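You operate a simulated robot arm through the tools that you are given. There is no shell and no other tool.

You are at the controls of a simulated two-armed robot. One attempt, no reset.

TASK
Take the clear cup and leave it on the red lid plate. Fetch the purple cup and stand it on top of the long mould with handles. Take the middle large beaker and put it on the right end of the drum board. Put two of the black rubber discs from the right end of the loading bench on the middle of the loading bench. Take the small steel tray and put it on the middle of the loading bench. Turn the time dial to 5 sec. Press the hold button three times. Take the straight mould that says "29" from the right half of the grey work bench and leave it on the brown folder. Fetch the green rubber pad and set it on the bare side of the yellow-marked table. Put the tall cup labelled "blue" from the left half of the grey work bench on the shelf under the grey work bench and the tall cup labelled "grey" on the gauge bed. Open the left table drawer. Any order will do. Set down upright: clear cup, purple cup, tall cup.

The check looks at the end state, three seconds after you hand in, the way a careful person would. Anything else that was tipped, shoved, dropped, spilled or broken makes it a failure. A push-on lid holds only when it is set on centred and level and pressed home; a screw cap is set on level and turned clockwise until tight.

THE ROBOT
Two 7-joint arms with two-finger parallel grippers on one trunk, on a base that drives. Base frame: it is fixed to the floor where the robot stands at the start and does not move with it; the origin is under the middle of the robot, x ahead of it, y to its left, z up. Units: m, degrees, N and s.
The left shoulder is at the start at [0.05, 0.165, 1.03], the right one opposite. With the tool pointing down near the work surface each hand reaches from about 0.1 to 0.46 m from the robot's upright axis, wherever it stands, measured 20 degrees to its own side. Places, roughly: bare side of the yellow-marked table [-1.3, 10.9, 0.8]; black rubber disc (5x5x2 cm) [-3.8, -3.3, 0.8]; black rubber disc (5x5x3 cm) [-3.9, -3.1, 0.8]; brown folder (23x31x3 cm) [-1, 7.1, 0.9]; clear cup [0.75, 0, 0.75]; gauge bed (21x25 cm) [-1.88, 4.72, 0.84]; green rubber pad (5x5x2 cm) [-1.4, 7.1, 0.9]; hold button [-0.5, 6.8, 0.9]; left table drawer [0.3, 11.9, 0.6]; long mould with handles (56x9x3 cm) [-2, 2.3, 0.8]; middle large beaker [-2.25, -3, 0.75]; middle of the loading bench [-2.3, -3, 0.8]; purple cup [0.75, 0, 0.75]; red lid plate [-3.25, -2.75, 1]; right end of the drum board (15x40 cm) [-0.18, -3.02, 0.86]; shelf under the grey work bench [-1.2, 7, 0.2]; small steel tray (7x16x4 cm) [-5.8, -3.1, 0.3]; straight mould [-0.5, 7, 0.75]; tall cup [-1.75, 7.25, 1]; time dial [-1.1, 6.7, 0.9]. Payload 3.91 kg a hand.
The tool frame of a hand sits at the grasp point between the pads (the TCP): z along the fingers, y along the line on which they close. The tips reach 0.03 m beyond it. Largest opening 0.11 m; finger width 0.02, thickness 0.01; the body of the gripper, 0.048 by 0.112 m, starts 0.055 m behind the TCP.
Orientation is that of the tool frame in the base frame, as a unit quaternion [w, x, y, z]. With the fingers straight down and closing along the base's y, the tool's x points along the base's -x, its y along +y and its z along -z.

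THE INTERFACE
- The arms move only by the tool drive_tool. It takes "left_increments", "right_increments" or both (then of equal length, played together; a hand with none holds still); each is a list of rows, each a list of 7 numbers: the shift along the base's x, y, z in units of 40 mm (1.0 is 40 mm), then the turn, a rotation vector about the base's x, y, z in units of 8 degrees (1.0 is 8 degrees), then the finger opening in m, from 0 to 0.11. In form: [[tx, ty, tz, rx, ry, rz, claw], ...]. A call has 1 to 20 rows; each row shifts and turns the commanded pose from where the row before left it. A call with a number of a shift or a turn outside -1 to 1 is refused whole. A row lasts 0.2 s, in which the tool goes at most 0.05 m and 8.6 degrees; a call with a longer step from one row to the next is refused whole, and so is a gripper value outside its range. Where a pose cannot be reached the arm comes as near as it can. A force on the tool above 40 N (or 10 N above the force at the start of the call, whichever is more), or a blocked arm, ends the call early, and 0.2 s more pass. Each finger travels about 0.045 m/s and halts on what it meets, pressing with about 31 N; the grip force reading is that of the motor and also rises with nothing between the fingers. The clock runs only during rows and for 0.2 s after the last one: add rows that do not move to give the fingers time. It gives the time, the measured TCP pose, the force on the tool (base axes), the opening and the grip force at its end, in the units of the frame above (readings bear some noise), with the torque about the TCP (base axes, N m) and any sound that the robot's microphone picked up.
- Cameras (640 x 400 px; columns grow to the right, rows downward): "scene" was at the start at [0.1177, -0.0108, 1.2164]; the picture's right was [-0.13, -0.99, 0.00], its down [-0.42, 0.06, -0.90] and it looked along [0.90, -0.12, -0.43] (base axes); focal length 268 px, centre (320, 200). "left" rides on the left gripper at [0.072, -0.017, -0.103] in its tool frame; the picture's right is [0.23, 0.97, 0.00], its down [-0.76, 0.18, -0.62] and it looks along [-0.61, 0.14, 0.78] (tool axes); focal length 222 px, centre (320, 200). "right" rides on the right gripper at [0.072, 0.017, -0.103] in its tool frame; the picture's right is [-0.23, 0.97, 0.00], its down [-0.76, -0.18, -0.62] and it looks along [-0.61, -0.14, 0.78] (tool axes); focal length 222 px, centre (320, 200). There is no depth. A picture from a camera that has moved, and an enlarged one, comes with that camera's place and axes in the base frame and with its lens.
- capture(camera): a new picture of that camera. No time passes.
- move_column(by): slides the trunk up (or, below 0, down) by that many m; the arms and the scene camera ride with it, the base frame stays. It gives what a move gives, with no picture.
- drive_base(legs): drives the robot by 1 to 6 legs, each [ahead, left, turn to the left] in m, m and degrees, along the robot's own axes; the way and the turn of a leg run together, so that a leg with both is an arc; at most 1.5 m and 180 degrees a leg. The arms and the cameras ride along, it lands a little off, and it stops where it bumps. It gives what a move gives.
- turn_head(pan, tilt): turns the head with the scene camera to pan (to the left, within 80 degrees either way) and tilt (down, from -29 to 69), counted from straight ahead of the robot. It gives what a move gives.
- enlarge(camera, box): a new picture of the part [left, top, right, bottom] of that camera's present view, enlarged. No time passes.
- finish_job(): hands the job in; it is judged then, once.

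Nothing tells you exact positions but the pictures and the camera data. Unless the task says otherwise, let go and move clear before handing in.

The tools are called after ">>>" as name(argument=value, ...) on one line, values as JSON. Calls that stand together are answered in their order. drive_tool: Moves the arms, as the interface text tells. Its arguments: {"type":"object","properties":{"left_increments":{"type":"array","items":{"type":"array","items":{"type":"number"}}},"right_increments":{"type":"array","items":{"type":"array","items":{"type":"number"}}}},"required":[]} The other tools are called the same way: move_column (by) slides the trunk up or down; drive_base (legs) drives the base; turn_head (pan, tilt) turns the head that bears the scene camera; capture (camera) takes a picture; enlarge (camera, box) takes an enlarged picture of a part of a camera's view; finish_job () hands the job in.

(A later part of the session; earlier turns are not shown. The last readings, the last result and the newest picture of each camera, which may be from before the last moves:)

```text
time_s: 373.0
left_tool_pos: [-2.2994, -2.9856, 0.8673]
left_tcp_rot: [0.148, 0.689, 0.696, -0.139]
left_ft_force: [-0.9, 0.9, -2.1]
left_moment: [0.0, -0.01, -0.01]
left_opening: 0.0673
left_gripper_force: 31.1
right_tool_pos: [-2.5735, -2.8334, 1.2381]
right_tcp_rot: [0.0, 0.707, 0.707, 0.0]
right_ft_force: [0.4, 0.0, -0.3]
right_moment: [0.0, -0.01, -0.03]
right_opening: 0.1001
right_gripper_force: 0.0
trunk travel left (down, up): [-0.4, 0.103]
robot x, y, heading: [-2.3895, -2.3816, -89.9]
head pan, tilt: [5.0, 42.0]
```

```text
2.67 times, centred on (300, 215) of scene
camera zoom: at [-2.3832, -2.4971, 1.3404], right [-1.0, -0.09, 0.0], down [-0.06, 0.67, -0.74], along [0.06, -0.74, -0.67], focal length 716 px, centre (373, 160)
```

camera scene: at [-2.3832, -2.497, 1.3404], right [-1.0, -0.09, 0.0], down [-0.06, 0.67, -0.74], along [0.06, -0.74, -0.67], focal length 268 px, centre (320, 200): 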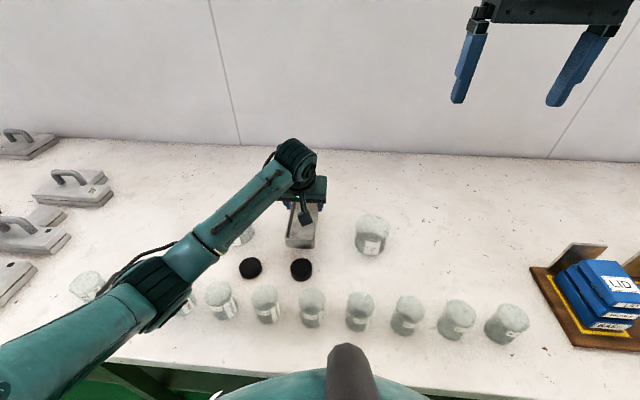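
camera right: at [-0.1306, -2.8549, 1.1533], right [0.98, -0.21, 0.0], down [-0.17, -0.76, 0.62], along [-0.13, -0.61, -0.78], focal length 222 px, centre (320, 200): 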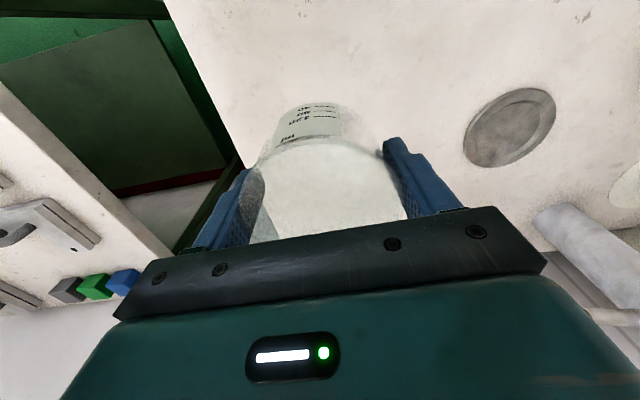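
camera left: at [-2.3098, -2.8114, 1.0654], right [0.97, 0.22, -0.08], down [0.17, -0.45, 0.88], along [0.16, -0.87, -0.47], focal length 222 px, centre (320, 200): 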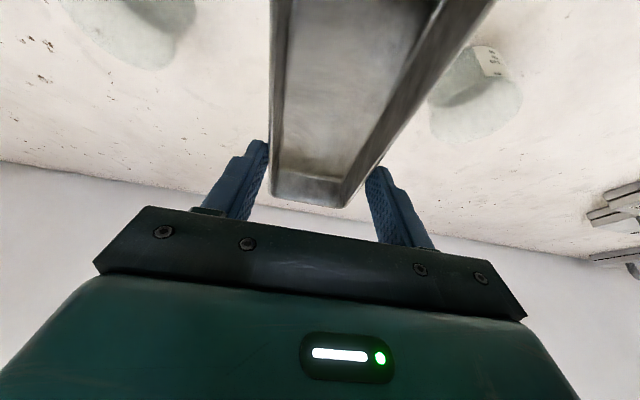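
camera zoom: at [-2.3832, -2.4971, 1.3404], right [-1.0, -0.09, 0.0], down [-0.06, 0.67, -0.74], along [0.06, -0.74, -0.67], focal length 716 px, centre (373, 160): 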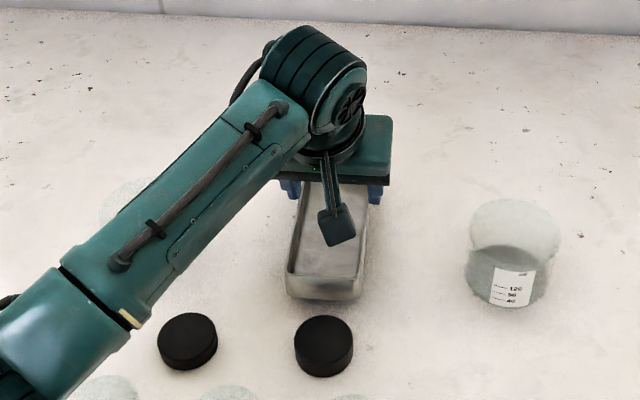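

>>> drive_tool(left_increments=[[0, 0, -0.08, 0, 0, 0, 0.05], [0, 0, -0.08, 0, 0, 0, 0.05], [0, 0, -0.06, 0, 0, 0, 0.05], [0, 0, 0, 0, 0, 0, 0.05]])

```text
time_s: 374.0
left_tool_pos: [-2.2992, -2.9853, 0.8588]
left_tcp_rot: [0.148, 0.689, 0.695, -0.14]
left_ft_force: [1.4, -0.4, -1.9]
left_moment: [-0.03, -0.01, 0.02]
left_opening: 0.0672
left_gripper_force: 31.0
right_tool_pos: [-2.5727, -2.8341, 1.2396]
right_tcp_rot: [0.001, 0.707, 0.707, -0.001]
right_ft_force: [0.8, 0.1, 0.4]
right_moment: [-0.02, 0.0, -0.03]
right_opening: 0.1003
right_gripper_force: 0.0
trunk travel left (down, up): [-0.4, 0.103]
robot x, y, heading: [-2.3884, -2.3859, -89.9]
head pan, tilt: [5.0, 42.0]
```

>>> drive_tool(left_increments=[[0, 0, -0.06, 0, 0, 0, 0.05], [0, 0, -0.06, 0, 0, 0, 0.05], [0, 0, -0.06, 0, 0, 0, 0.05], [0, 0, 0, 0, 0, 0, 0.05]])

```text
time_s: 375.0
left_tool_pos: [-2.2996, -2.9859, 0.8551]
left_tcp_rot: [0.151, 0.689, 0.695, -0.143]
left_ft_force: [1.8, -1.1, 20.3]
left_moment: [0.11, -0.05, -0.05]
left_opening: 0.0675
left_gripper_force: 31.1
right_tool_pos: [-2.5722, -2.8328, 1.2396]
right_tcp_rot: [0.001, 0.707, 0.707, -0.001]
right_ft_force: [-0.1, 0.9, 0.7]
right_moment: [0.02, 0.0, -0.01]
right_opening: 0.1
right_gripper_force: 0.1
trunk travel left (down, up): [-0.4, 0.103]
robot x, y, heading: [-2.3878, -2.3854, -90.0]
head pan, tilt: [5.0, 42.0]
```

Contact with the bench. Releasing the tray and rising.

>>> drive_tool(left_increments=[[0, 0, 0.05, 0, 0, 0, 0.05], [0, 0, 0, 0, 0, 0, 0.075], [0, 0, 0, 0, 0, 0, 0.095], [0, 0, 0, 0, 0, 0, 0.1], [0, 0, 0, 0, 0, 0, 0.1], [0, 0, 0, 0, 0, 0, 0.1], [0, 0, 0.5, 0, 0, 0, 0.1], [0, 0, 1, 0, 0, 0, 0.1], [0, 0, 1, 0, 0, 0, 0.1], [0, 0, 1, 0, 0, 0, 0.1], [0, 0.5, 0.8, 0, 0, 0, 0.1], [0, 0.5, 0.5, 0, 0, 0, 0.1], [0, 0, 0, 0, 0, 0, 0.1]])

>>> capture(camera="scene")

>>> enlarge(camera="scene", box=[180, 160, 420, 320])

```text
time_s: 377.8
left_tool_pos: [-2.3006, -2.9444, 1.0451]
left_tcp_rot: [0.148, 0.689, 0.696, -0.139]
left_ft_force: [0.2, -0.5, -0.1]
left_moment: [-0.01, 0.0, 0.01]
left_opening: 0.0998
left_gripper_force: 0.1
right_tool_pos: [-2.5735, -2.8333, 1.239]
right_tcp_rot: [0.001, 0.707, 0.707, -0.001]
right_ft_force: [0.3, 0.5, 0.4]
right_moment: [-0.03, -0.04, 0.03]
right_opening: 0.0999
right_gripper_force: 0.0
trunk travel left (down, up): [-0.4, 0.103]
robot x, y, heading: [-2.3854, -2.3825, -90.2]
head pan, tilt: [5.0, 42.0]
```

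```text
taken
camera scene: at [-2.3837, -2.497, 1.3404], right [-1.0, -0.09, 0.0], down [-0.06, 0.67, -0.74], along [0.06, -0.74, -0.67], focal length 268 px, centre (320, 200)
```

scene: 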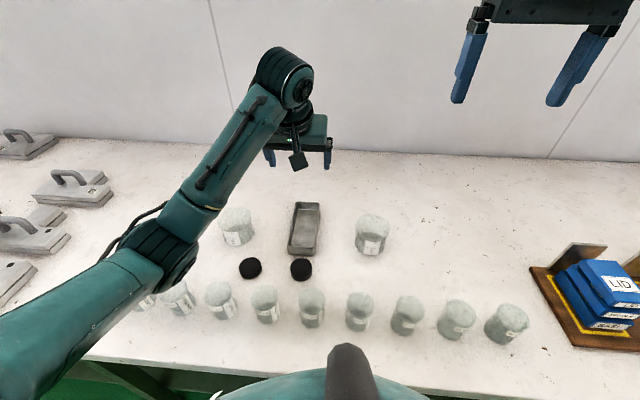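

```text
2.50 times, centred on (300, 240) of scene
camera zoom: at [-2.3837, -2.497, 1.3404], right [-1.0, -0.09, 0.0], down [-0.06, 0.67, -0.74], along [0.06, -0.74, -0.67], focal length 671 px, centre (370, 100)
```

zoom: 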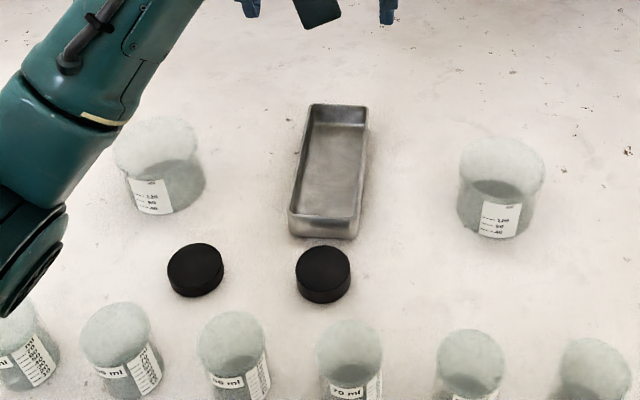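

The tray sits flat on the middle of the bench; the south-side jobs are done. Now back off, restore the arm posture and trunk, and return for the purple cup.

>>> drive_base(legs=[[-0.5, 0, 0], [-0.5, 0, 0]])

>>> drive_tool(left_increments=[[0, 0.2, 0.8, 1, 0, 0, 0.1], [0.3, 0.2, 0.8, 1, 0, 0, 0.1], [0.3, 0.2, 0.8, 1, 0, 0, 0.1], [0.3, 0, 0.8, 0, 0, 0, 0.1], [0.3, 0, 0.5, 0, 0, 0, 0.1]])

>>> move_column(by=-0.15)

>>> drive_base(legs=[[0, 0, 180], [0, -1.4, 0], [0, -1.35, 0]])

```text
time_s: 383.2
left_tool_pos: [-2.2976, -1.9466, 1.0453]
left_tcp_rot: [0.148, 0.688, 0.696, -0.139]
left_ft_force: [-0.4, 0.3, 0.2]
left_moment: [0.01, -0.02, 0.02]
left_opening: 0.1001
left_gripper_force: 0.0
right_tool_pos: [-2.5715, -1.8367, 1.2392]
right_tcp_rot: [0.001, 0.706, 0.708, 0.0]
right_ft_force: [-0.9, -0.7, -0.1]
right_moment: [0.02, 0.0, 0.01]
right_opening: 0.0999
right_gripper_force: 0.2
trunk travel left (down, up): [-0.4, 0.103]
robot x, y, heading: [-2.3871, -1.388, -89.8]
head pan, tilt: [5.0, 42.0]
```

```text
time_s: 384.4
left_tool_pos: [-2.249, -1.9224, 1.1932]
left_tcp_rot: [0.001, 0.703, 0.711, 0.007]
left_ft_force: [-0.9, -1.1, 0.1]
left_moment: [-0.01, -0.01, -0.02]
left_opening: 0.1
left_gripper_force: 0.1
right_tool_pos: [-2.5713, -1.8364, 1.2387]
right_tcp_rot: [0.0, 0.706, 0.708, 0.0]
right_ft_force: [0.1, 1.1, 0.0]
right_moment: [-0.01, 0.0, 0.02]
right_opening: 0.0998
right_gripper_force: 0.1
trunk travel left (down, up): [-0.4, 0.103]
robot x, y, heading: [-2.388, -1.3883, -90.0]
head pan, tilt: [5.0, 42.0]
```

```text
time_s: 386.2
left_tool_pos: [-2.2487, -1.9226, 1.0432]
left_tcp_rot: [0.003, 0.703, 0.711, 0.008]
left_ft_force: [0.0, 0.1, -0.7]
left_moment: [-0.01, -0.03, -0.01]
left_opening: 0.1
left_gripper_force: 0.2
right_tool_pos: [-2.5709, -1.8359, 1.0891]
right_tcp_rot: [0.0, 0.706, 0.708, -0.001]
right_ft_force: [0.4, 0.0, -0.2]
right_moment: [0.01, 0.02, 0.01]
right_opening: 0.1003
right_gripper_force: 0.0
trunk travel left (down, up): [-0.25, 0.253]
robot x, y, heading: [-2.3841, -1.3867, -90.0]
head pan, tilt: [5.0, 42.0]
```

```text
time_s: 417.9
left_tool_pos: [0.2404, -0.8011, 1.0427]
left_tcp_rot: [0.008, 0.714, -0.7, -0.003]
left_ft_force: [0.4, 0.0, -0.7]
left_moment: [-0.03, 0.04, 0.02]
left_opening: 0.1
left_gripper_force: 0.1
right_tool_pos: [0.5626, -0.8819, 1.0888]
right_tcp_rot: [0.001, 0.712, -0.702, -0.001]
right_ft_force: [-0.4, 0.2, 0.4]
right_moment: [0.02, 0.03, -0.01]
right_opening: 0.1002
right_gripper_force: 0.0
trunk travel left (down, up): [-0.25, 0.253]
robot x, y, heading: [0.3858, -1.3334, 90.8]
head pan, tilt: [5.0, 42.0]
```

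>>> drive_base(legs=[[0.45, -0.02, -0.8], [0.45, 0, 0]])

>>> turn_head(pan=-25, tilt=40)

>>> capture(camera="scene")

>>> capture(camera="right")

```text
time_s: 422.9
left_tool_pos: [0.2589, 0.1013, 1.0437]
left_tcp_rot: [0.008, 0.711, -0.703, -0.001]
left_ft_force: [-0.6, 0.4, -0.2]
left_moment: [-0.01, -0.01, 0.0]
left_opening: 0.0999
left_gripper_force: 0.0
right_tool_pos: [0.5813, 0.0142, 1.0885]
right_tcp_rot: [-0.001, 0.709, -0.705, -0.001]
right_ft_force: [-0.2, 0.4, 0.0]
right_moment: [-0.02, -0.02, -0.01]
right_opening: 0.1
right_gripper_force: 0.0
trunk travel left (down, up): [-0.25, 0.253]
robot x, y, heading: [0.3978, -0.4334, 90.1]
head pan, tilt: [5.0, 42.0]
```

```text
time_s: 423.9
left_tool_pos: [0.2593, 0.1007, 1.0429]
left_tcp_rot: [0.008, 0.71, -0.704, -0.002]
left_ft_force: [-0.6, 0.8, -0.4]
left_moment: [0.0, -0.01, 0.0]
left_opening: 0.1002
left_gripper_force: 0.0
right_tool_pos: [0.5804, 0.0148, 1.0885]
right_tcp_rot: [-0.001, 0.709, -0.705, -0.001]
right_ft_force: [1.1, -0.7, -0.7]
right_moment: [0.0, 0.01, -0.03]
right_opening: 0.1
right_gripper_force: 0.0
trunk travel left (down, up): [-0.25, 0.253]
robot x, y, heading: [0.3962, -0.4327, 90.4]
head pan, tilt: [-25.0, 40.0]
```

```text
taken
camera scene: at [0.4306, -0.3267, 1.1934], right [0.91, -0.42, 0.0], down [-0.27, -0.58, -0.77], along [0.32, 0.7, -0.64], focal length 268 px, centre (320, 200)
```

scene: 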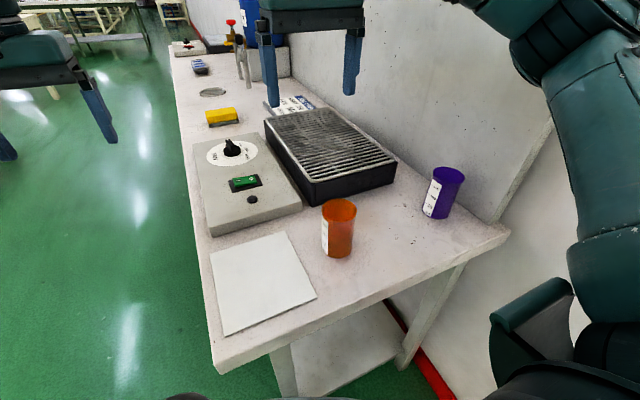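

```text
taken
camera right: at [0.5648, -0.0577, 1.1918], right [-0.97, 0.22, 0.0], down [0.17, 0.76, 0.62], along [0.14, 0.61, -0.78], focal length 222 px, centre (320, 200)
```

right: 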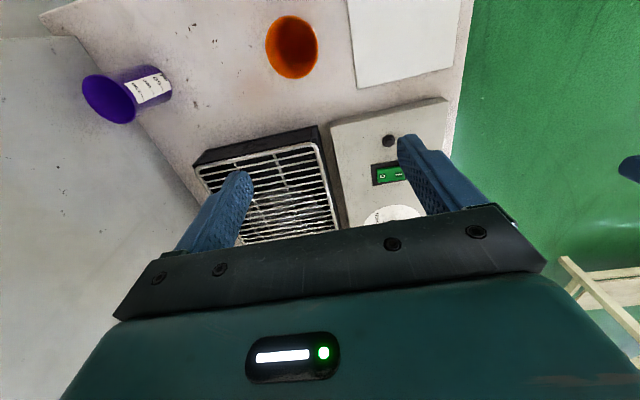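

The purple cup is at about (0.832,-0.044). I'll bring the right hand above it.

>>> drive_tool(right_increments=[[0.9, -0.21, 0, 0, 0, 0, 0.09], [0.9, -0.21, 0, 0, 0, 0, 0.09], [0.9, -0.21, 0, 0, 0, 0, 0.09], [0.9, -0.21, 0, 0, 0, 0, 0.09], [0.9, -0.21, 0, 0, 0, 0, 0.09], [0.9, -0.21, 0, 0, 0, 0, 0.09], [0.89, -0.21, 0, 0, 0, 0, 0.09], [0, 0, -1, 0, 0, 0, 0.09], [0, 0, -1, 0, 0, 0, 0.09], [0, 0, -1, 0, 0, 0, 0.09], [0, 0, 0, 0, 0, 0, 0.09]])

>>> capture(camera="right")

>>> capture(camera="scene")

```text
time_s: 426.3
left_tool_pos: [0.2477, 0.1004, 1.0407]
left_tcp_rot: [0.004, 0.711, -0.703, 0.004]
left_ft_force: [0.4, 0.5, -0.6]
left_moment: [0.02, -0.03, -0.01]
left_opening: 0.1
left_gripper_force: 0.1
right_tool_pos: [0.8215, -0.0441, 0.9759]
right_tcp_rot: [-0.008, 0.711, -0.703, 0.003]
right_ft_force: [0.0, 0.5, -0.3]
right_moment: [0.0, 0.02, 0.02]
right_opening: 0.0903
right_gripper_force: 0.0
trunk travel left (down, up): [-0.25, 0.253]
robot x, y, heading: [0.3963, -0.4366, 90.1]
head pan, tilt: [-25.0, 40.0]
```

```text
taken
camera right: at [0.8035, -0.1162, 1.0779], right [-0.98, 0.22, -0.01], down [0.16, 0.76, 0.63], along [0.15, 0.61, -0.78], focal length 222 px, centre (320, 200)
```

right: 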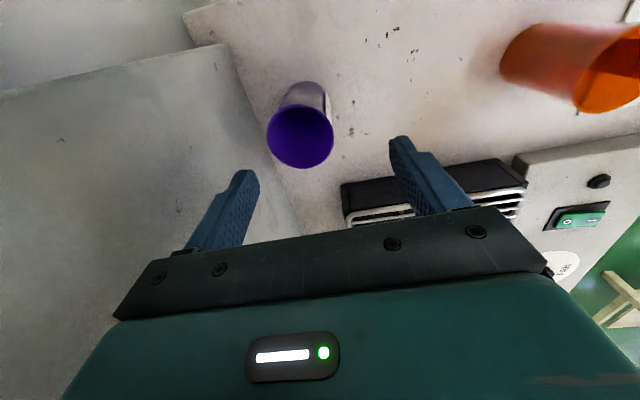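

```text
taken
camera scene: at [0.4173, -0.3261, 1.1941], right [0.91, -0.42, 0.01], down [-0.26, -0.58, -0.77], along [0.33, 0.7, -0.64], focal length 268 px, centre (320, 200)
```

scene: 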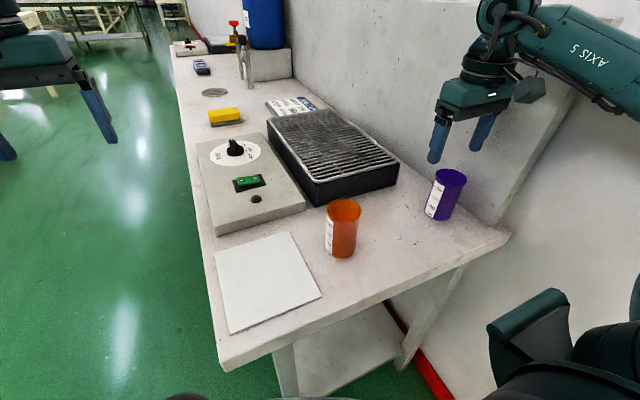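

My right elbow is leaning on the wall (body shifted ~1 cm). I'll shift the base 7 cm to the left and reach further instead.

>>> drive_base(legs=[[0.01, 0.07, 0]])

>>> drive_tool(right_increments=[[0.9, -0.1, 0, 0, 0, 0, 0.09], [0.8, -0.1, 0, 0, 0, 0, 0.09], [0, 0, 0, 0, 0, 0, 0.09]])

>>> capture(camera="right")

>>> capture(camera="scene")

```text
time_s: 427.6
left_tool_pos: [0.1897, 0.1099, 1.0423]
left_tcp_rot: [0.008, 0.711, -0.703, -0.002]
left_ft_force: [0.0, 0.3, -0.1]
left_moment: [0.02, -0.01, -0.04]
left_opening: 0.0996
left_gripper_force: 0.0
right_tool_pos: [0.7631, -0.0365, 0.9679]
right_tcp_rot: [-0.001, 0.708, -0.706, -0.001]
right_ft_force: [0.2, -0.5, 0.9]
right_moment: [0.0, 0.01, -0.01]
right_opening: 0.09
right_gripper_force: 0.0
trunk travel left (down, up): [-0.25, 0.253]
robot x, y, heading: [0.3296, -0.4238, 90.4]
head pan, tilt: [-25.0, 40.0]
```

```text
time_s: 428.4
left_tool_pos: [0.1892, 0.1106, 1.0424]
left_tcp_rot: [0.008, 0.71, -0.704, -0.001]
left_ft_force: [0.3, 0.0, 0.3]
left_moment: [0.02, 0.03, 0.01]
left_opening: 0.1003
left_gripper_force: 0.0
right_tool_pos: [0.8323, -0.0444, 0.9688]
right_tcp_rot: [-0.001, 0.709, -0.706, -0.001]
right_ft_force: [-0.2, -0.4, -0.6]
right_moment: [0.03, -0.01, -0.01]
right_opening: 0.0898
right_gripper_force: 0.1
trunk travel left (down, up): [-0.25, 0.253]
robot x, y, heading: [0.329, -0.4286, 90.2]
head pan, tilt: [-25.0, 40.0]
```

```text
taken
camera right: at [0.8153, -0.1172, 1.0724], right [-0.97, 0.22, 0.0], down [0.17, 0.76, 0.62], along [0.14, 0.61, -0.78], focal length 222 px, centre (320, 200)
```

right: 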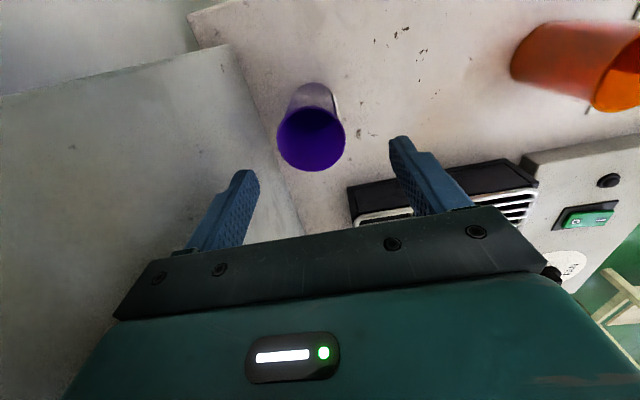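

```text
taken
camera scene: at [0.3607, -0.317, 1.1934], right [0.91, -0.42, 0.0], down [-0.27, -0.58, -0.77], along [0.32, 0.7, -0.64], focal length 268 px, centre (320, 200)
```

scene: 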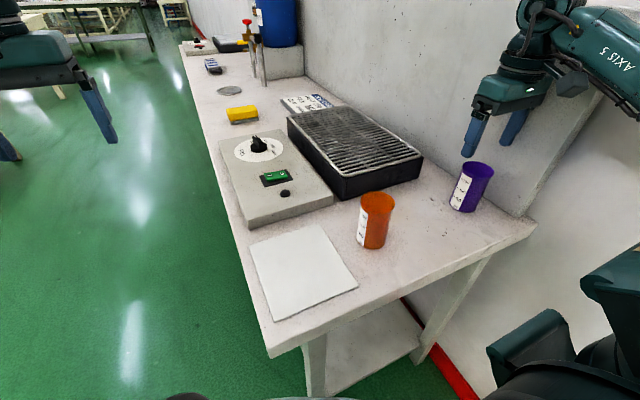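

>>> drive_tool(right_increments=[[0.14, -0.06, -0.8, 0, 0, 0, 0.09], [0, 0, -0.9, 0, 0, 0, 0.09], [0, 0, -0.6, 0, 0, 0, 0.09], [0, 0, -0.27, 0, 0, 0, 0.09], [0, 0, 0, 0, 0, 0, 0.07], [0, 0, 0, 0, 0, 0, 0.04], [0, 0, 0, 0, 0, 0, 0.03], [0, 0, 0, 0, 0, 0, 0.03], [0, 0, 0, 0, 0, 0, 0.03]])

>>> enlarge(camera="scene", box=[400, 60, 560, 240])

```text
time_s: 430.4
left_tool_pos: [0.1878, 0.1093, 1.0432]
left_tcp_rot: [0.008, 0.711, -0.703, -0.001]
left_ft_force: [-0.7, 0.6, -0.3]
left_moment: [0.0, 0.02, 0.02]
left_opening: 0.1
left_gripper_force: 0.0
right_tool_pos: [0.8375, -0.0457, 0.8651]
right_tcp_rot: [-0.001, 0.709, -0.706, 0.0]
right_ft_force: [-0.9, 1.3, -1.6]
right_moment: [-0.01, 0.0, 0.02]
right_opening: 0.0576
right_gripper_force: 31.9
trunk travel left (down, up): [-0.25, 0.253]
robot x, y, heading: [0.327, -0.4271, 90.5]
head pan, tilt: [-25.0, 40.0]
```

```text
2.22 times, centred on (480, 150) of scene
camera zoom: at [0.3607, -0.317, 1.1934], right [0.91, -0.42, 0.0], down [-0.27, -0.58, -0.77], along [0.32, 0.7, -0.64], focal length 596 px, centre (-36, 311)
```

zoom: 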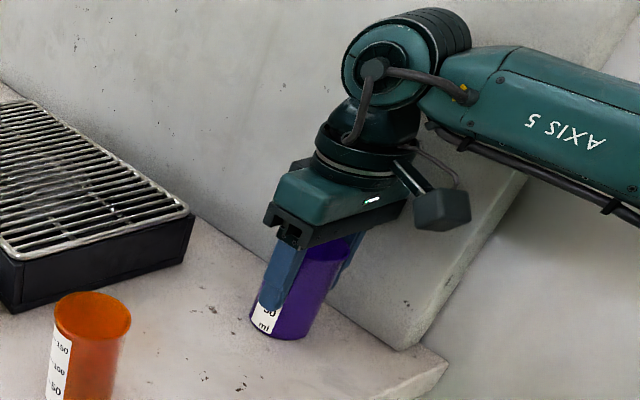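

Purple cup gripped. Lift it, tuck the hand in, back away and head west, then look north for the long mould.

>>> drive_tool(right_increments=[[0, 0, 1, 0, 0, 0, 0.03], [0, 0, 1, 0, 0, 0, 0.03], [0, 0, 1, 0, 0, 0, 0.03], [0, 0, 1, 0, 0, 0, 0.03], [-0.9, 0.2, 0.8, 0, 0, 0, 0.03], [-0.9, 0.2, 0, 0, 0, 0, 0.03], [-0.9, 0.2, 0, 0, 0, 0, 0.03], [-0.9, 0.2, 0, 0, 0, 0, 0.03], [-0.9, 0.2, 0, 0, 0, 0, 0.03], [-0.9, 0.2, 0, 0, 0, 0, 0.03], [-0.9, 0.2, 0, 0, 0, 0, 0.03], [-0.9, 0.2, 0, 0, 0, 0, 0.03], [0, 0, 0, 0, 0, 0, 0.03]])

>>> drive_base(legs=[[-0.35, 0.1, 0], [0, 1.3, 0]])

>>> turn_head(pan=15, tilt=15)

>>> capture(camera="scene")

```text
time_s: 433.2
left_tool_pos: [0.1899, 0.1107, 1.0435]
left_tcp_rot: [0.008, 0.712, -0.702, -0.003]
left_ft_force: [0.2, -0.2, 0.0]
left_moment: [-0.05, 0.01, 0.01]
left_opening: 0.1001
left_gripper_force: 0.1
right_tool_pos: [0.5484, 0.0169, 1.0589]
right_tcp_rot: [0.0, 0.708, -0.706, -0.002]
right_ft_force: [0.3, 0.5, 0.0]
right_moment: [0.0, 0.02, -0.01]
right_opening: 0.0576
right_gripper_force: 30.3
trunk travel left (down, up): [-0.25, 0.253]
robot x, y, heading: [0.3256, -0.4258, 90.2]
head pan, tilt: [-25.0, 40.0]
```

```text
time_s: 446.7
left_tool_pos: [-1.2113, -0.2561, 1.0419]
left_tcp_rot: [0.008, 0.716, -0.698, -0.003]
left_ft_force: [1.0, 0.4, 1.0]
left_moment: [-0.03, -0.01, 0.0]
left_opening: 0.0998
left_gripper_force: 0.1
right_tool_pos: [-0.8506, -0.3459, 1.0564]
right_tcp_rot: [0.0, 0.713, -0.701, -0.001]
right_ft_force: [0.3, -0.5, -0.5]
right_moment: [-0.02, -0.01, 0.03]
right_opening: 0.0575
right_gripper_force: 31.4
trunk travel left (down, up): [-0.25, 0.253]
robot x, y, heading: [-1.0658, -0.79, 90.9]
head pan, tilt: [-25.0, 40.0]
```

```text
time_s: 447.7
left_tool_pos: [-1.211, -0.2559, 1.0428]
left_tcp_rot: [0.009, 0.716, -0.698, -0.002]
left_ft_force: [1.1, -0.1, -0.1]
left_moment: [0.03, -0.02, 0.0]
left_opening: 0.1
left_gripper_force: 0.0
right_tool_pos: [-0.8504, -0.3455, 1.0587]
right_tcp_rot: [0.0, 0.713, -0.701, 0.0]
right_ft_force: [0.3, 0.4, -0.3]
right_moment: [-0.03, -0.04, -0.01]
right_opening: 0.0579
right_gripper_force: 30.6
trunk travel left (down, up): [-0.25, 0.253]
robot x, y, heading: [-1.0644, -0.7912, 91.2]
head pan, tilt: [15.0, 15.0]
```

```text
taken
camera scene: at [-1.094, -0.6682, 1.2329], right [0.96, 0.27, 0.0], down [0.07, -0.25, -0.97], along [-0.26, 0.93, -0.26], focal length 268 px, centre (320, 200)
```

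scene: 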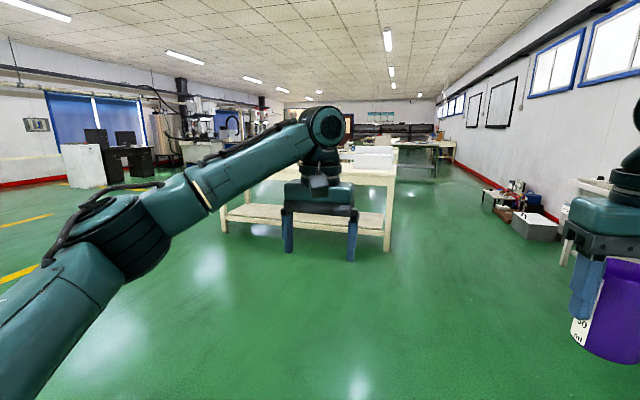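

A cream table lies ahead-left, front at y≈1.95. I'll drive to in front of it and look for the long mould.

>>> drive_base(legs=[[0.95, 0.47, 0], [0.9, 0.47, -1]])

>>> turn_head(pan=0, tilt=20)

>>> capture(camera="scene")

```text
time_s: 458.1
left_tool_pos: [-2.1655, 1.587, 1.0425]
left_tcp_rot: [0.008, 0.709, -0.706, -0.002]
left_ft_force: [0.3, -0.3, 0.5]
left_moment: [-0.01, 0.04, 0.03]
left_opening: 0.0999
left_gripper_force: 0.0
right_tool_pos: [-1.8067, 1.4905, 1.0587]
right_tcp_rot: [0.0, 0.707, -0.707, -0.001]
right_ft_force: [0.2, -0.2, -0.2]
right_moment: [0.01, -0.02, -0.01]
right_opening: 0.0579
right_gripper_force: 30.5
trunk travel left (down, up): [-0.25, 0.253]
robot x, y, heading: [-2.0282, 1.0513, 89.8]
head pan, tilt: [15.0, 15.0]
```

```text
time_s: 458.8
left_tool_pos: [-2.1643, 1.588, 1.0433]
left_tcp_rot: [0.008, 0.708, -0.706, -0.003]
left_ft_force: [0.0, -0.3, 0.7]
left_moment: [0.0, 0.01, -0.02]
left_opening: 0.1
left_gripper_force: 0.1
right_tool_pos: [-1.8077, 1.4918, 1.0585]
right_tcp_rot: [0.001, -0.707, 0.708, 0.0]
right_ft_force: [0.2, -0.2, 0.0]
right_moment: [-0.02, -0.03, 0.02]
right_opening: 0.0578
right_gripper_force: 31.3
trunk travel left (down, up): [-0.25, 0.253]
robot x, y, heading: [-2.029, 1.0505, 89.9]
head pan, tilt: [0.0, 20.0]
```

```text
taken
camera scene: at [-2.0325, 1.1745, 1.2248], right [1.0, 0.0, 0.0], down [0.0, -0.34, -0.94], along [0.0, 0.94, -0.34], focal length 268 px, centre (320, 200)
```

scene: 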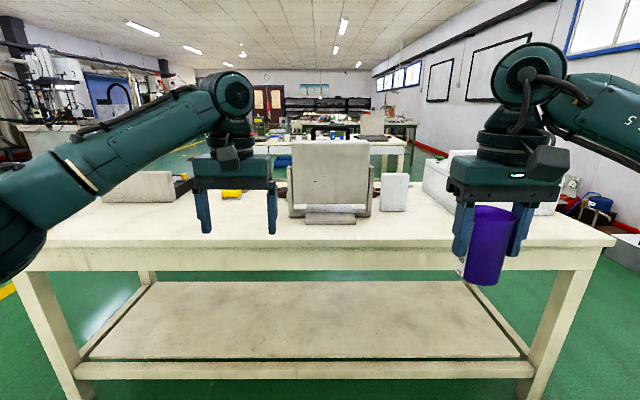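

>>> enlarge(camera="scene", box=[90, 120, 450, 260])

>>> enlarge(camera="scene", box=[220, 110, 420, 240])

```text
1.78 times, centred on (270, 190) of scene
camera zoom: at [-2.0325, 1.1745, 1.2248], right [1.0, 0.0, 0.0], down [0.0, -0.34, -0.94], along [0.0, 0.94, -0.34], focal length 477 px, centre (409, 218)
```

zoom: 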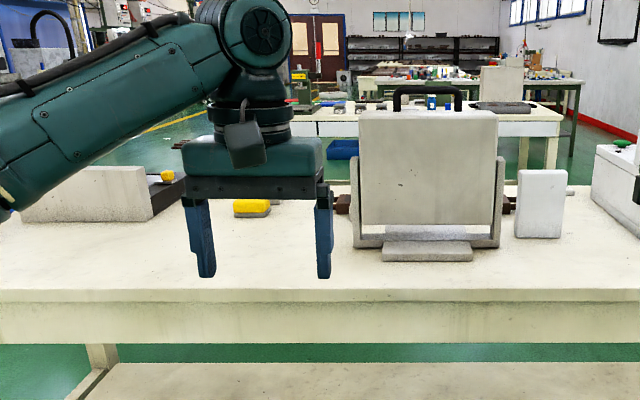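

```text
3.08 times, centred on (320, 175) of scene
camera zoom: at [-2.0325, 1.1745, 1.2248], right [1.0, 0.0, 0.0], down [0.0, -0.34, -0.94], along [0.0, 0.94, -0.34], focal length 826 px, centre (320, 277)
```

zoom: 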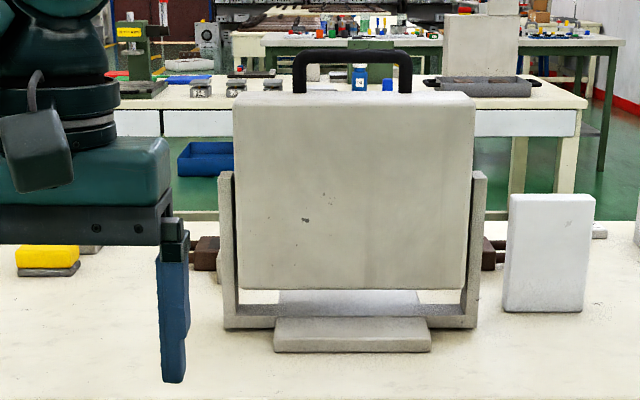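

The long mould (brown handle ends visible) lies behind an upright slab on this side, so I should approach from the table's far side. Checking the passage on the right.

>>> turn_head(pan=-45, tilt=20)

>>> capture(camera="scene")

>>> turn_head(pan=45, tilt=20)

>>> capture(camera="scene")

```text
time_s: 459.9
left_tool_pos: [-2.1655, 1.5867, 1.0441]
left_tcp_rot: [0.009, 0.709, -0.706, -0.003]
left_ft_force: [-0.1, -0.5, 0.7]
left_moment: [-0.01, 0.03, 0.03]
left_opening: 0.1
left_gripper_force: 0.0
right_tool_pos: [-1.8063, 1.4908, 1.0583]
right_tcp_rot: [0.001, -0.707, 0.707, 0.0]
right_ft_force: [0.1, -0.2, -0.5]
right_moment: [0.03, 0.0, 0.01]
right_opening: 0.058
right_gripper_force: 30.8
trunk travel left (down, up): [-0.25, 0.253]
robot x, y, heading: [-2.0275, 1.0496, 89.6]
head pan, tilt: [-45.0, 20.0]
```

```text
taken
camera scene: at [-1.9667, 1.1471, 1.2248], right [0.71, -0.71, 0.0], down [-0.24, -0.24, -0.94], along [0.67, 0.66, -0.34], focal length 268 px, centre (320, 200)
```

scene: 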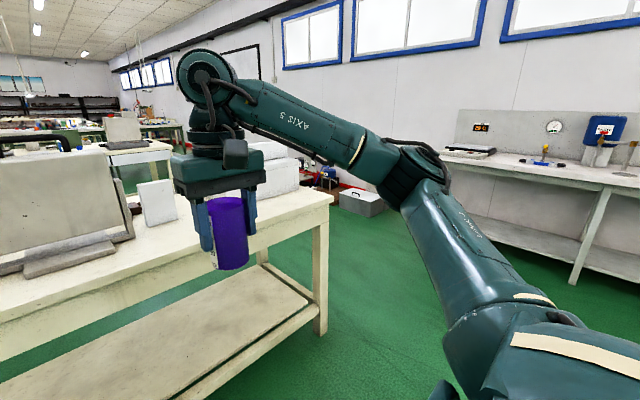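

```text
time_s: 461.6
left_tool_pos: [-2.1657, 1.5877, 1.0428]
left_tcp_rot: [0.009, 0.708, -0.706, -0.003]
left_ft_force: [0.1, 0.2, -0.6]
left_moment: [0.02, 0.0, -0.02]
left_opening: 0.1001
left_gripper_force: 0.0
right_tool_pos: [-1.806, 1.4898, 1.0579]
right_tcp_rot: [0.001, -0.707, 0.707, 0.0]
right_ft_force: [0.5, 0.2, 0.2]
right_moment: [0.0, 0.0, 0.01]
right_opening: 0.0577
right_gripper_force: 31.2
trunk travel left (down, up): [-0.25, 0.253]
robot x, y, heading: [-2.033, 1.0468, 89.6]
head pan, tilt: [45.0, 20.0]
```

```text
taken
camera scene: at [-2.0983, 1.1475, 1.2248], right [0.71, 0.7, 0.0], down [0.24, -0.24, -0.94], along [-0.66, 0.67, -0.34], focal length 268 px, centre (320, 200)
```

scene: 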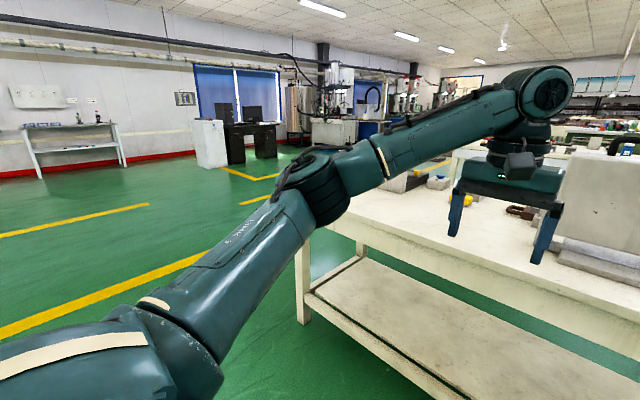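

The right passage (between table end x≈-1.1 and the wall bench) is clear. I'll go round it to the table's north side.

>>> drive_base(legs=[[0, -1.5, 0.4], [1.05, 0, 0], [1.05, 0, 0]])

>>> turn_head(pan=60, tilt=20)

>>> capture(camera="scene")

```text
time_s: 484.9
left_tool_pos: [-0.7061, 3.6913, 1.0423]
left_tcp_rot: [0.008, 0.715, -0.699, -0.002]
left_ft_force: [0.1, 0.0, 0.3]
left_moment: [0.03, 0.03, 0.01]
left_opening: 0.1001
left_gripper_force: 0.1
right_tool_pos: [-0.3455, 3.6007, 1.0584]
right_tcp_rot: [-0.001, 0.712, -0.702, -0.001]
right_ft_force: [-0.5, 0.8, -0.2]
right_moment: [0.02, -0.06, -0.01]
right_opening: 0.0577
right_gripper_force: 31.0
trunk travel left (down, up): [-0.25, 0.253]
robot x, y, heading: [-0.5625, 3.1569, 90.7]
head pan, tilt: [45.0, 20.0]
```

```text
time_s: 485.7
left_tool_pos: [-0.7056, 3.6911, 1.0444]
left_tcp_rot: [0.008, 0.715, -0.699, -0.003]
left_ft_force: [-0.1, 0.0, 0.5]
left_moment: [-0.01, 0.02, 0.0]
left_opening: 0.0996
left_gripper_force: 0.1
right_tool_pos: [-0.3462, 3.5995, 1.0583]
right_tcp_rot: [-0.001, 0.712, -0.702, -0.001]
right_ft_force: [-0.7, -0.2, -0.7]
right_moment: [-0.03, -0.01, -0.01]
right_opening: 0.0578
right_gripper_force: 31.0
trunk travel left (down, up): [-0.25, 0.253]
robot x, y, heading: [-0.5594, 3.1597, 91.0]
head pan, tilt: [60.0, 20.0]
```

```text
taken
camera scene: at [-0.6457, 3.2336, 1.2248], right [0.49, 0.87, 0.0], down [0.3, -0.17, -0.94], along [-0.82, 0.46, -0.34], focal length 268 px, centre (320, 200)
```

scene: 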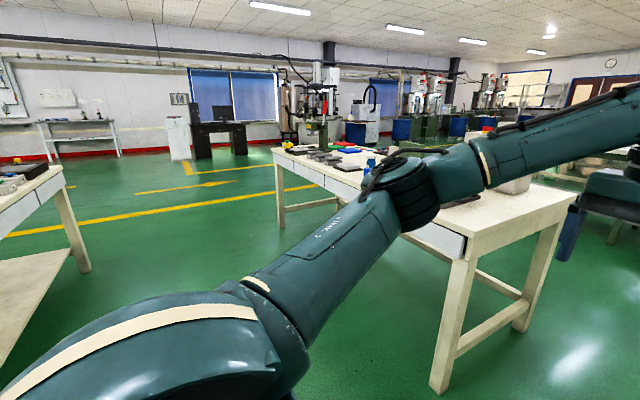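

The corridor between the two tables is about 1.6 m wide. I'll move along it and turn to face south toward the mould.

>>> drive_base(legs=[[0, 1.45, -1], [0, 0, 180]])

>>> turn_head(pan=0, tilt=25)

>>> capture(camera="scene")

```text
time_s: 505.9
left_tool_pos: [-1.8731, 2.6068, 1.0432]
left_tcp_rot: [0.003, 0.703, 0.712, 0.009]
left_ft_force: [-0.6, -0.8, 0.0]
left_moment: [-0.01, 0.02, 0.02]
left_opening: 0.0998
left_gripper_force: 0.0
right_tool_pos: [-2.2338, 2.6998, 1.0585]
right_tcp_rot: [0.001, 0.706, 0.709, -0.001]
right_ft_force: [0.6, 0.4, -0.5]
right_moment: [0.01, -0.01, -0.04]
right_opening: 0.0575
right_gripper_force: 30.9
trunk travel left (down, up): [-0.25, 0.253]
robot x, y, heading: [-2.0155, 3.1407, -90.0]
head pan, tilt: [60.0, 20.0]
```

```text
time_s: 507.2
left_tool_pos: [-1.8738, 2.6075, 1.0425]
left_tcp_rot: [0.003, 0.702, 0.712, 0.008]
left_ft_force: [-0.6, -0.3, -0.5]
left_moment: [0.0, 0.0, -0.02]
left_opening: 0.1
left_gripper_force: 0.1
right_tool_pos: [-2.2322, 2.7008, 1.0579]
right_tcp_rot: [0.001, 0.706, 0.709, -0.001]
right_ft_force: [-1.0, 0.4, -0.3]
right_moment: [0.01, 0.02, -0.01]
right_opening: 0.058
right_gripper_force: 30.5
trunk travel left (down, up): [-0.25, 0.253]
robot x, y, heading: [-2.0118, 3.1428, -90.0]
head pan, tilt: [0.0, 25.0]
```

```text
taken
camera scene: at [-2.015, 3.0215, 1.2167], right [-1.0, 0.0, 0.0], down [0.0, 0.42, -0.91], along [0.0, -0.91, -0.42], focal length 268 px, centre (320, 200)
```

scene: 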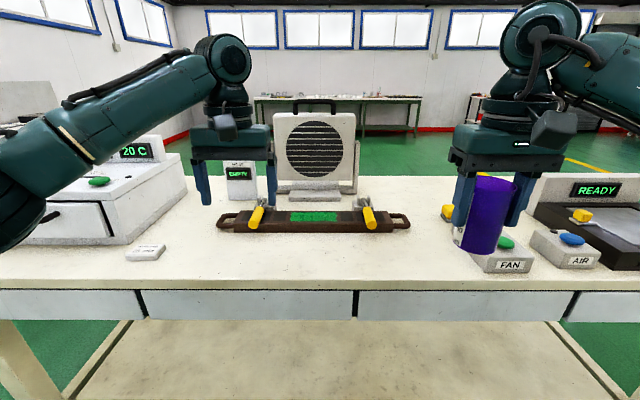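

>>> enlarge(camera="scene", box=[200, 150, 430, 270])

```text
2.78 times, centred on (315, 210) of scene
camera zoom: at [-2.015, 3.0215, 1.2167], right [-1.0, 0.0, 0.0], down [0.0, 0.42, -0.91], along [0.0, -0.91, -0.42], focal length 747 px, centre (334, 172)
```

zoom: 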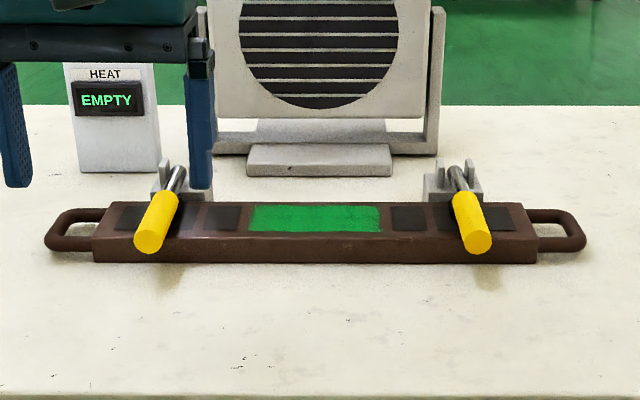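

From this side the mould is fully accessible: flat bar with a green patch in the middle and two toggle clamps. I'll pull the left hand back and drive closer.

>>> drive_tool(left_increments=[[0, 0.8, 0.8, 0, 0, 0, 0.08], [0, 0.8, 0.8, 0, 0, 0, 0.08], [0, 0.8, 0.8, 0, 0, 0, 0.08]])

>>> drive_base(legs=[[0.29, 0.11, 0]])

>>> turn_head(pan=-5, tilt=40)

>>> capture(camera="scene")

>>> capture(camera="right")

```text
time_s: 508.0
left_tool_pos: [-1.8731, 2.7039, 1.1397]
left_tcp_rot: [0.002, 0.703, 0.711, 0.008]
left_ft_force: [-0.6, 0.1, -0.3]
left_moment: [0.01, -0.03, -0.03]
left_opening: 0.08
left_gripper_force: 0.0
right_tool_pos: [-2.2328, 2.7016, 1.059]
right_tcp_rot: [0.002, 0.705, 0.709, 0.0]
right_ft_force: [-0.7, -0.6, -0.5]
right_moment: [-0.01, 0.02, 0.0]
right_opening: 0.0576
right_gripper_force: 31.3
trunk travel left (down, up): [-0.25, 0.253]
robot x, y, heading: [-2.012, 3.1434, -89.8]
head pan, tilt: [0.0, 25.0]
```

```text
time_s: 510.1
left_tool_pos: [-1.7619, 2.4119, 1.1405]
left_tcp_rot: [0.002, 0.703, 0.711, 0.008]
left_ft_force: [-0.7, -0.5, -0.3]
left_moment: [0.02, 0.01, -0.01]
left_opening: 0.0799
left_gripper_force: 0.1
right_tool_pos: [-2.1223, 2.4104, 1.0577]
right_tcp_rot: [0.0, 0.706, 0.709, -0.001]
right_ft_force: [0.0, 0.0, -1.2]
right_moment: [0.05, -0.03, 0.0]
right_opening: 0.0576
right_gripper_force: 30.9
trunk travel left (down, up): [-0.25, 0.253]
robot x, y, heading: [-1.9033, 2.8504, -89.8]
head pan, tilt: [0.0, 25.0]
```

```text
time_s: 510.9
left_tool_pos: [-1.7626, 2.4125, 1.1387]
left_tcp_rot: [0.002, 0.703, 0.711, 0.009]
left_ft_force: [0.6, -0.3, -0.3]
left_moment: [0.01, 0.0, 0.01]
left_opening: 0.08
left_gripper_force: 0.1
right_tool_pos: [-2.1228, 2.4115, 1.0578]
right_tcp_rot: [0.0, 0.705, 0.709, 0.0]
right_ft_force: [0.4, -0.8, -0.4]
right_moment: [-0.02, 0.03, 0.05]
right_opening: 0.058
right_gripper_force: 31.5
trunk travel left (down, up): [-0.25, 0.253]
robot x, y, heading: [-1.9007, 2.8524, -89.8]
head pan, tilt: [-5.0, 40.0]
```

```text
taken
camera scene: at [-1.9118, 2.7394, 1.1935], right [-1.0, 0.08, 0.0], down [0.05, 0.64, -0.77], along [-0.06, -0.76, -0.64], focal length 268 px, centre (320, 200)
```

scene: 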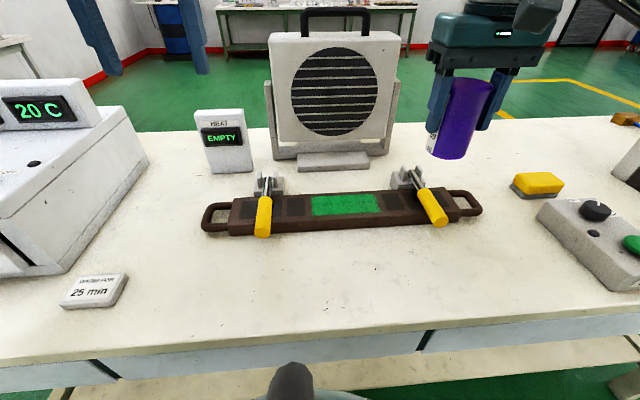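

```text
taken
camera right: at [-2.1057, 2.4843, 1.1614], right [0.97, -0.22, 0.0], down [-0.17, -0.76, 0.62], along [-0.14, -0.61, -0.78], focal length 222 px, centre (320, 200)
```

right: 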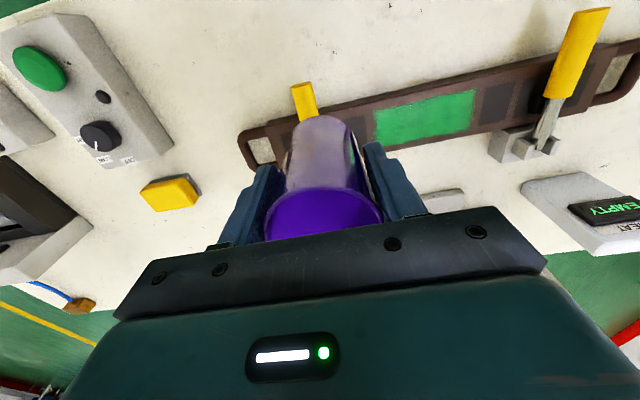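

The green patch's centre is at about (-1.991, 2.360, 0.861), midway between the clamps. Carrying the purple cup over it.

>>> drive_tool(right_increments=[[0.82, -0.32, 0, 0, 0, 0, 0.03], [0.82, -0.32, 0, 0, 0, 0, 0.03], [0.82, -0.32, 0, 0, 0, 0, 0.03], [0.83, -0.33, 0, 0, 0, 0, 0.03], [0, 0, -1, 0, 0, 0, 0.03], [0, 0, -1, 0, 0, 0, 0.03], [0, 0, -0.5, 0, 0, 0, 0.03], [0, 0, 0, 0, 0, 0, 0.03]])

>>> enlarge(camera="scene", box=[250, 100, 440, 250])

>>> capture(camera="right")

```text
time_s: 512.7
left_tool_pos: [-1.7622, 2.4125, 1.1394]
left_tcp_rot: [0.003, 0.703, 0.711, 0.01]
left_ft_force: [0.9, -0.4, -0.4]
left_moment: [-0.01, 0.01, -0.01]
left_opening: 0.0799
left_gripper_force: 0.1
right_tool_pos: [-1.9903, 2.3597, 0.9586]
right_tcp_rot: [0.001, 0.705, 0.709, -0.001]
right_ft_force: [0.4, -0.1, -0.1]
right_moment: [-0.03, -0.04, -0.01]
right_opening: 0.0576
right_gripper_force: 30.9
trunk travel left (down, up): [-0.25, 0.253]
robot x, y, heading: [-1.9023, 2.8511, -89.6]
head pan, tilt: [-5.0, 40.0]
```

```text
2.67 times, centred on (345, 175) of scene
camera zoom: at [-1.9118, 2.7395, 1.1934], right [-1.0, 0.08, 0.0], down [0.05, 0.64, -0.77], along [-0.06, -0.76, -0.64], focal length 716 px, centre (253, 267)
```

zoom: 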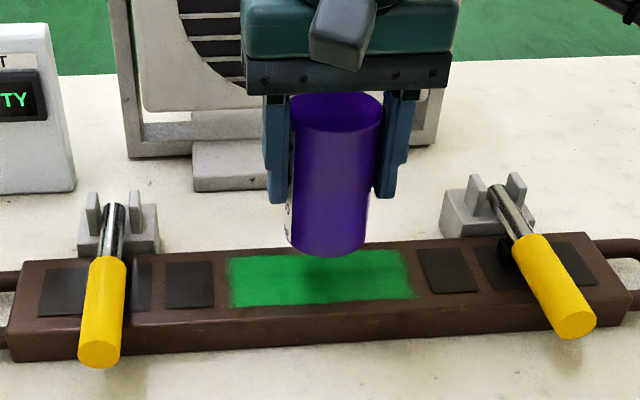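

```text
taken
camera right: at [-1.9743, 2.4324, 1.0614], right [0.97, -0.22, 0.0], down [-0.17, -0.76, 0.62], along [-0.14, -0.61, -0.78], focal length 222 px, centre (320, 200)
```

right: 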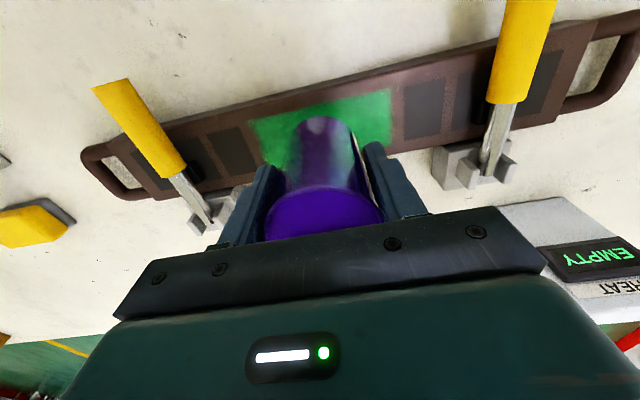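

>>> drive_tool(right_increments=[[0, -0.25, -0.3, 0, 0, 0, 0.03], [0, 0, -0.25, 0, 0, 0, 0.03], [0, 0, -0.1, 0, 0, 0, 0.03], [0, 0, -0.08, 0, 0, 0, 0.03], [0, 0, -0.06, 0, 0, 0, 0.03], [0, 0, 0, 0, 0, 0, 0.03]])

>>> enlarge(camera="scene", box=[280, 130, 400, 240])

```text
time_s: 514.1
left_tool_pos: [-1.7623, 2.4125, 1.1388]
left_tcp_rot: [0.003, 0.703, 0.711, 0.009]
left_ft_force: [0.9, 0.6, -0.6]
left_moment: [0.04, 0.0, 0.0]
left_opening: 0.08
left_gripper_force: 0.1
right_tool_pos: [-1.991, 2.3495, 0.9267]
right_tcp_rot: [0.001, 0.705, 0.709, -0.001]
right_ft_force: [-0.3, -0.3, 0.1]
right_moment: [0.01, 0.0, -0.01]
right_opening: 0.0577
right_gripper_force: 31.3
trunk travel left (down, up): [-0.25, 0.253]
robot x, y, heading: [-1.9001, 2.8516, -89.7]
head pan, tilt: [-5.0, 40.0]
```

```text
3.64 times, centred on (340, 185) of scene
camera zoom: at [-1.9118, 2.7395, 1.1934], right [-1.0, 0.08, 0.0], down [0.05, 0.64, -0.77], along [-0.06, -0.76, -0.64], focal length 976 px, centre (247, 254)
```

zoom: 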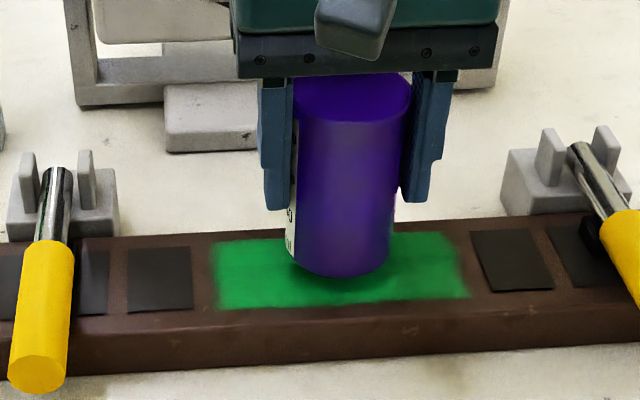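

>>> drive_tool(right_increments=[[0, 0, -0.06, 0, 0, 0, 0.03], [0, 0, -0.06, 0, 0, 0, 0.03], [0, 0, -0.05, 0, 0, 0, 0.03], [0, 0, -0.05, 0, 0, 0, 0.03], [0, 0, 0, 0, 0, 0, 0.03]])

```text
time_s: 515.3
left_tool_pos: [-1.7624, 2.4126, 1.1388]
left_tcp_rot: [0.002, 0.704, 0.71, 0.009]
left_ft_force: [-0.3, -0.6, 0.0]
left_moment: [-0.01, 0.0, 0.01]
left_opening: 0.0798
left_gripper_force: 0.0
right_tool_pos: [-1.99, 2.3498, 0.918]
right_tcp_rot: [0.001, 0.705, 0.709, 0.0]
right_ft_force: [0.7, 0.4, -0.5]
right_moment: [0.01, 0.0, 0.0]
right_opening: 0.0579
right_gripper_force: 31.2
trunk travel left (down, up): [-0.25, 0.253]
robot x, y, heading: [-1.9012, 2.8509, -89.7]
head pan, tilt: [-5.0, 40.0]
```

>>> drive_tool(right_increments=[[0, 0, -0.05, 0, 0, 0, 0.03], [0, 0, -0.05, 0, 0, 0, 0.03], [0, 0, -0.05, 0, 0, 0, 0.03], [0, 0, -0.05, 0, 0, 0, 0.03], [0, 0, 0, 0, 0, 0, 0.03]])

```text
time_s: 516.5
left_tool_pos: [-1.7641, 2.4155, 1.1389]
left_tcp_rot: [0.003, 0.703, 0.712, 0.008]
left_ft_force: [0.3, 0.3, 0.0]
left_moment: [0.01, 0.01, 0.01]
left_opening: 0.0799
left_gripper_force: 0.0
right_tool_pos: [-1.9907, 2.3501, 0.9133]
right_tcp_rot: [0.003, 0.706, 0.708, -0.002]
right_ft_force: [-0.7, -2.0, 22.7]
right_moment: [-0.17, 0.05, -0.01]
right_opening: 0.0581
right_gripper_force: 30.7
trunk travel left (down, up): [-0.25, 0.253]
robot x, y, heading: [-1.907, 2.8517, -89.7]
head pan, tilt: [-5.0, 40.0]
```

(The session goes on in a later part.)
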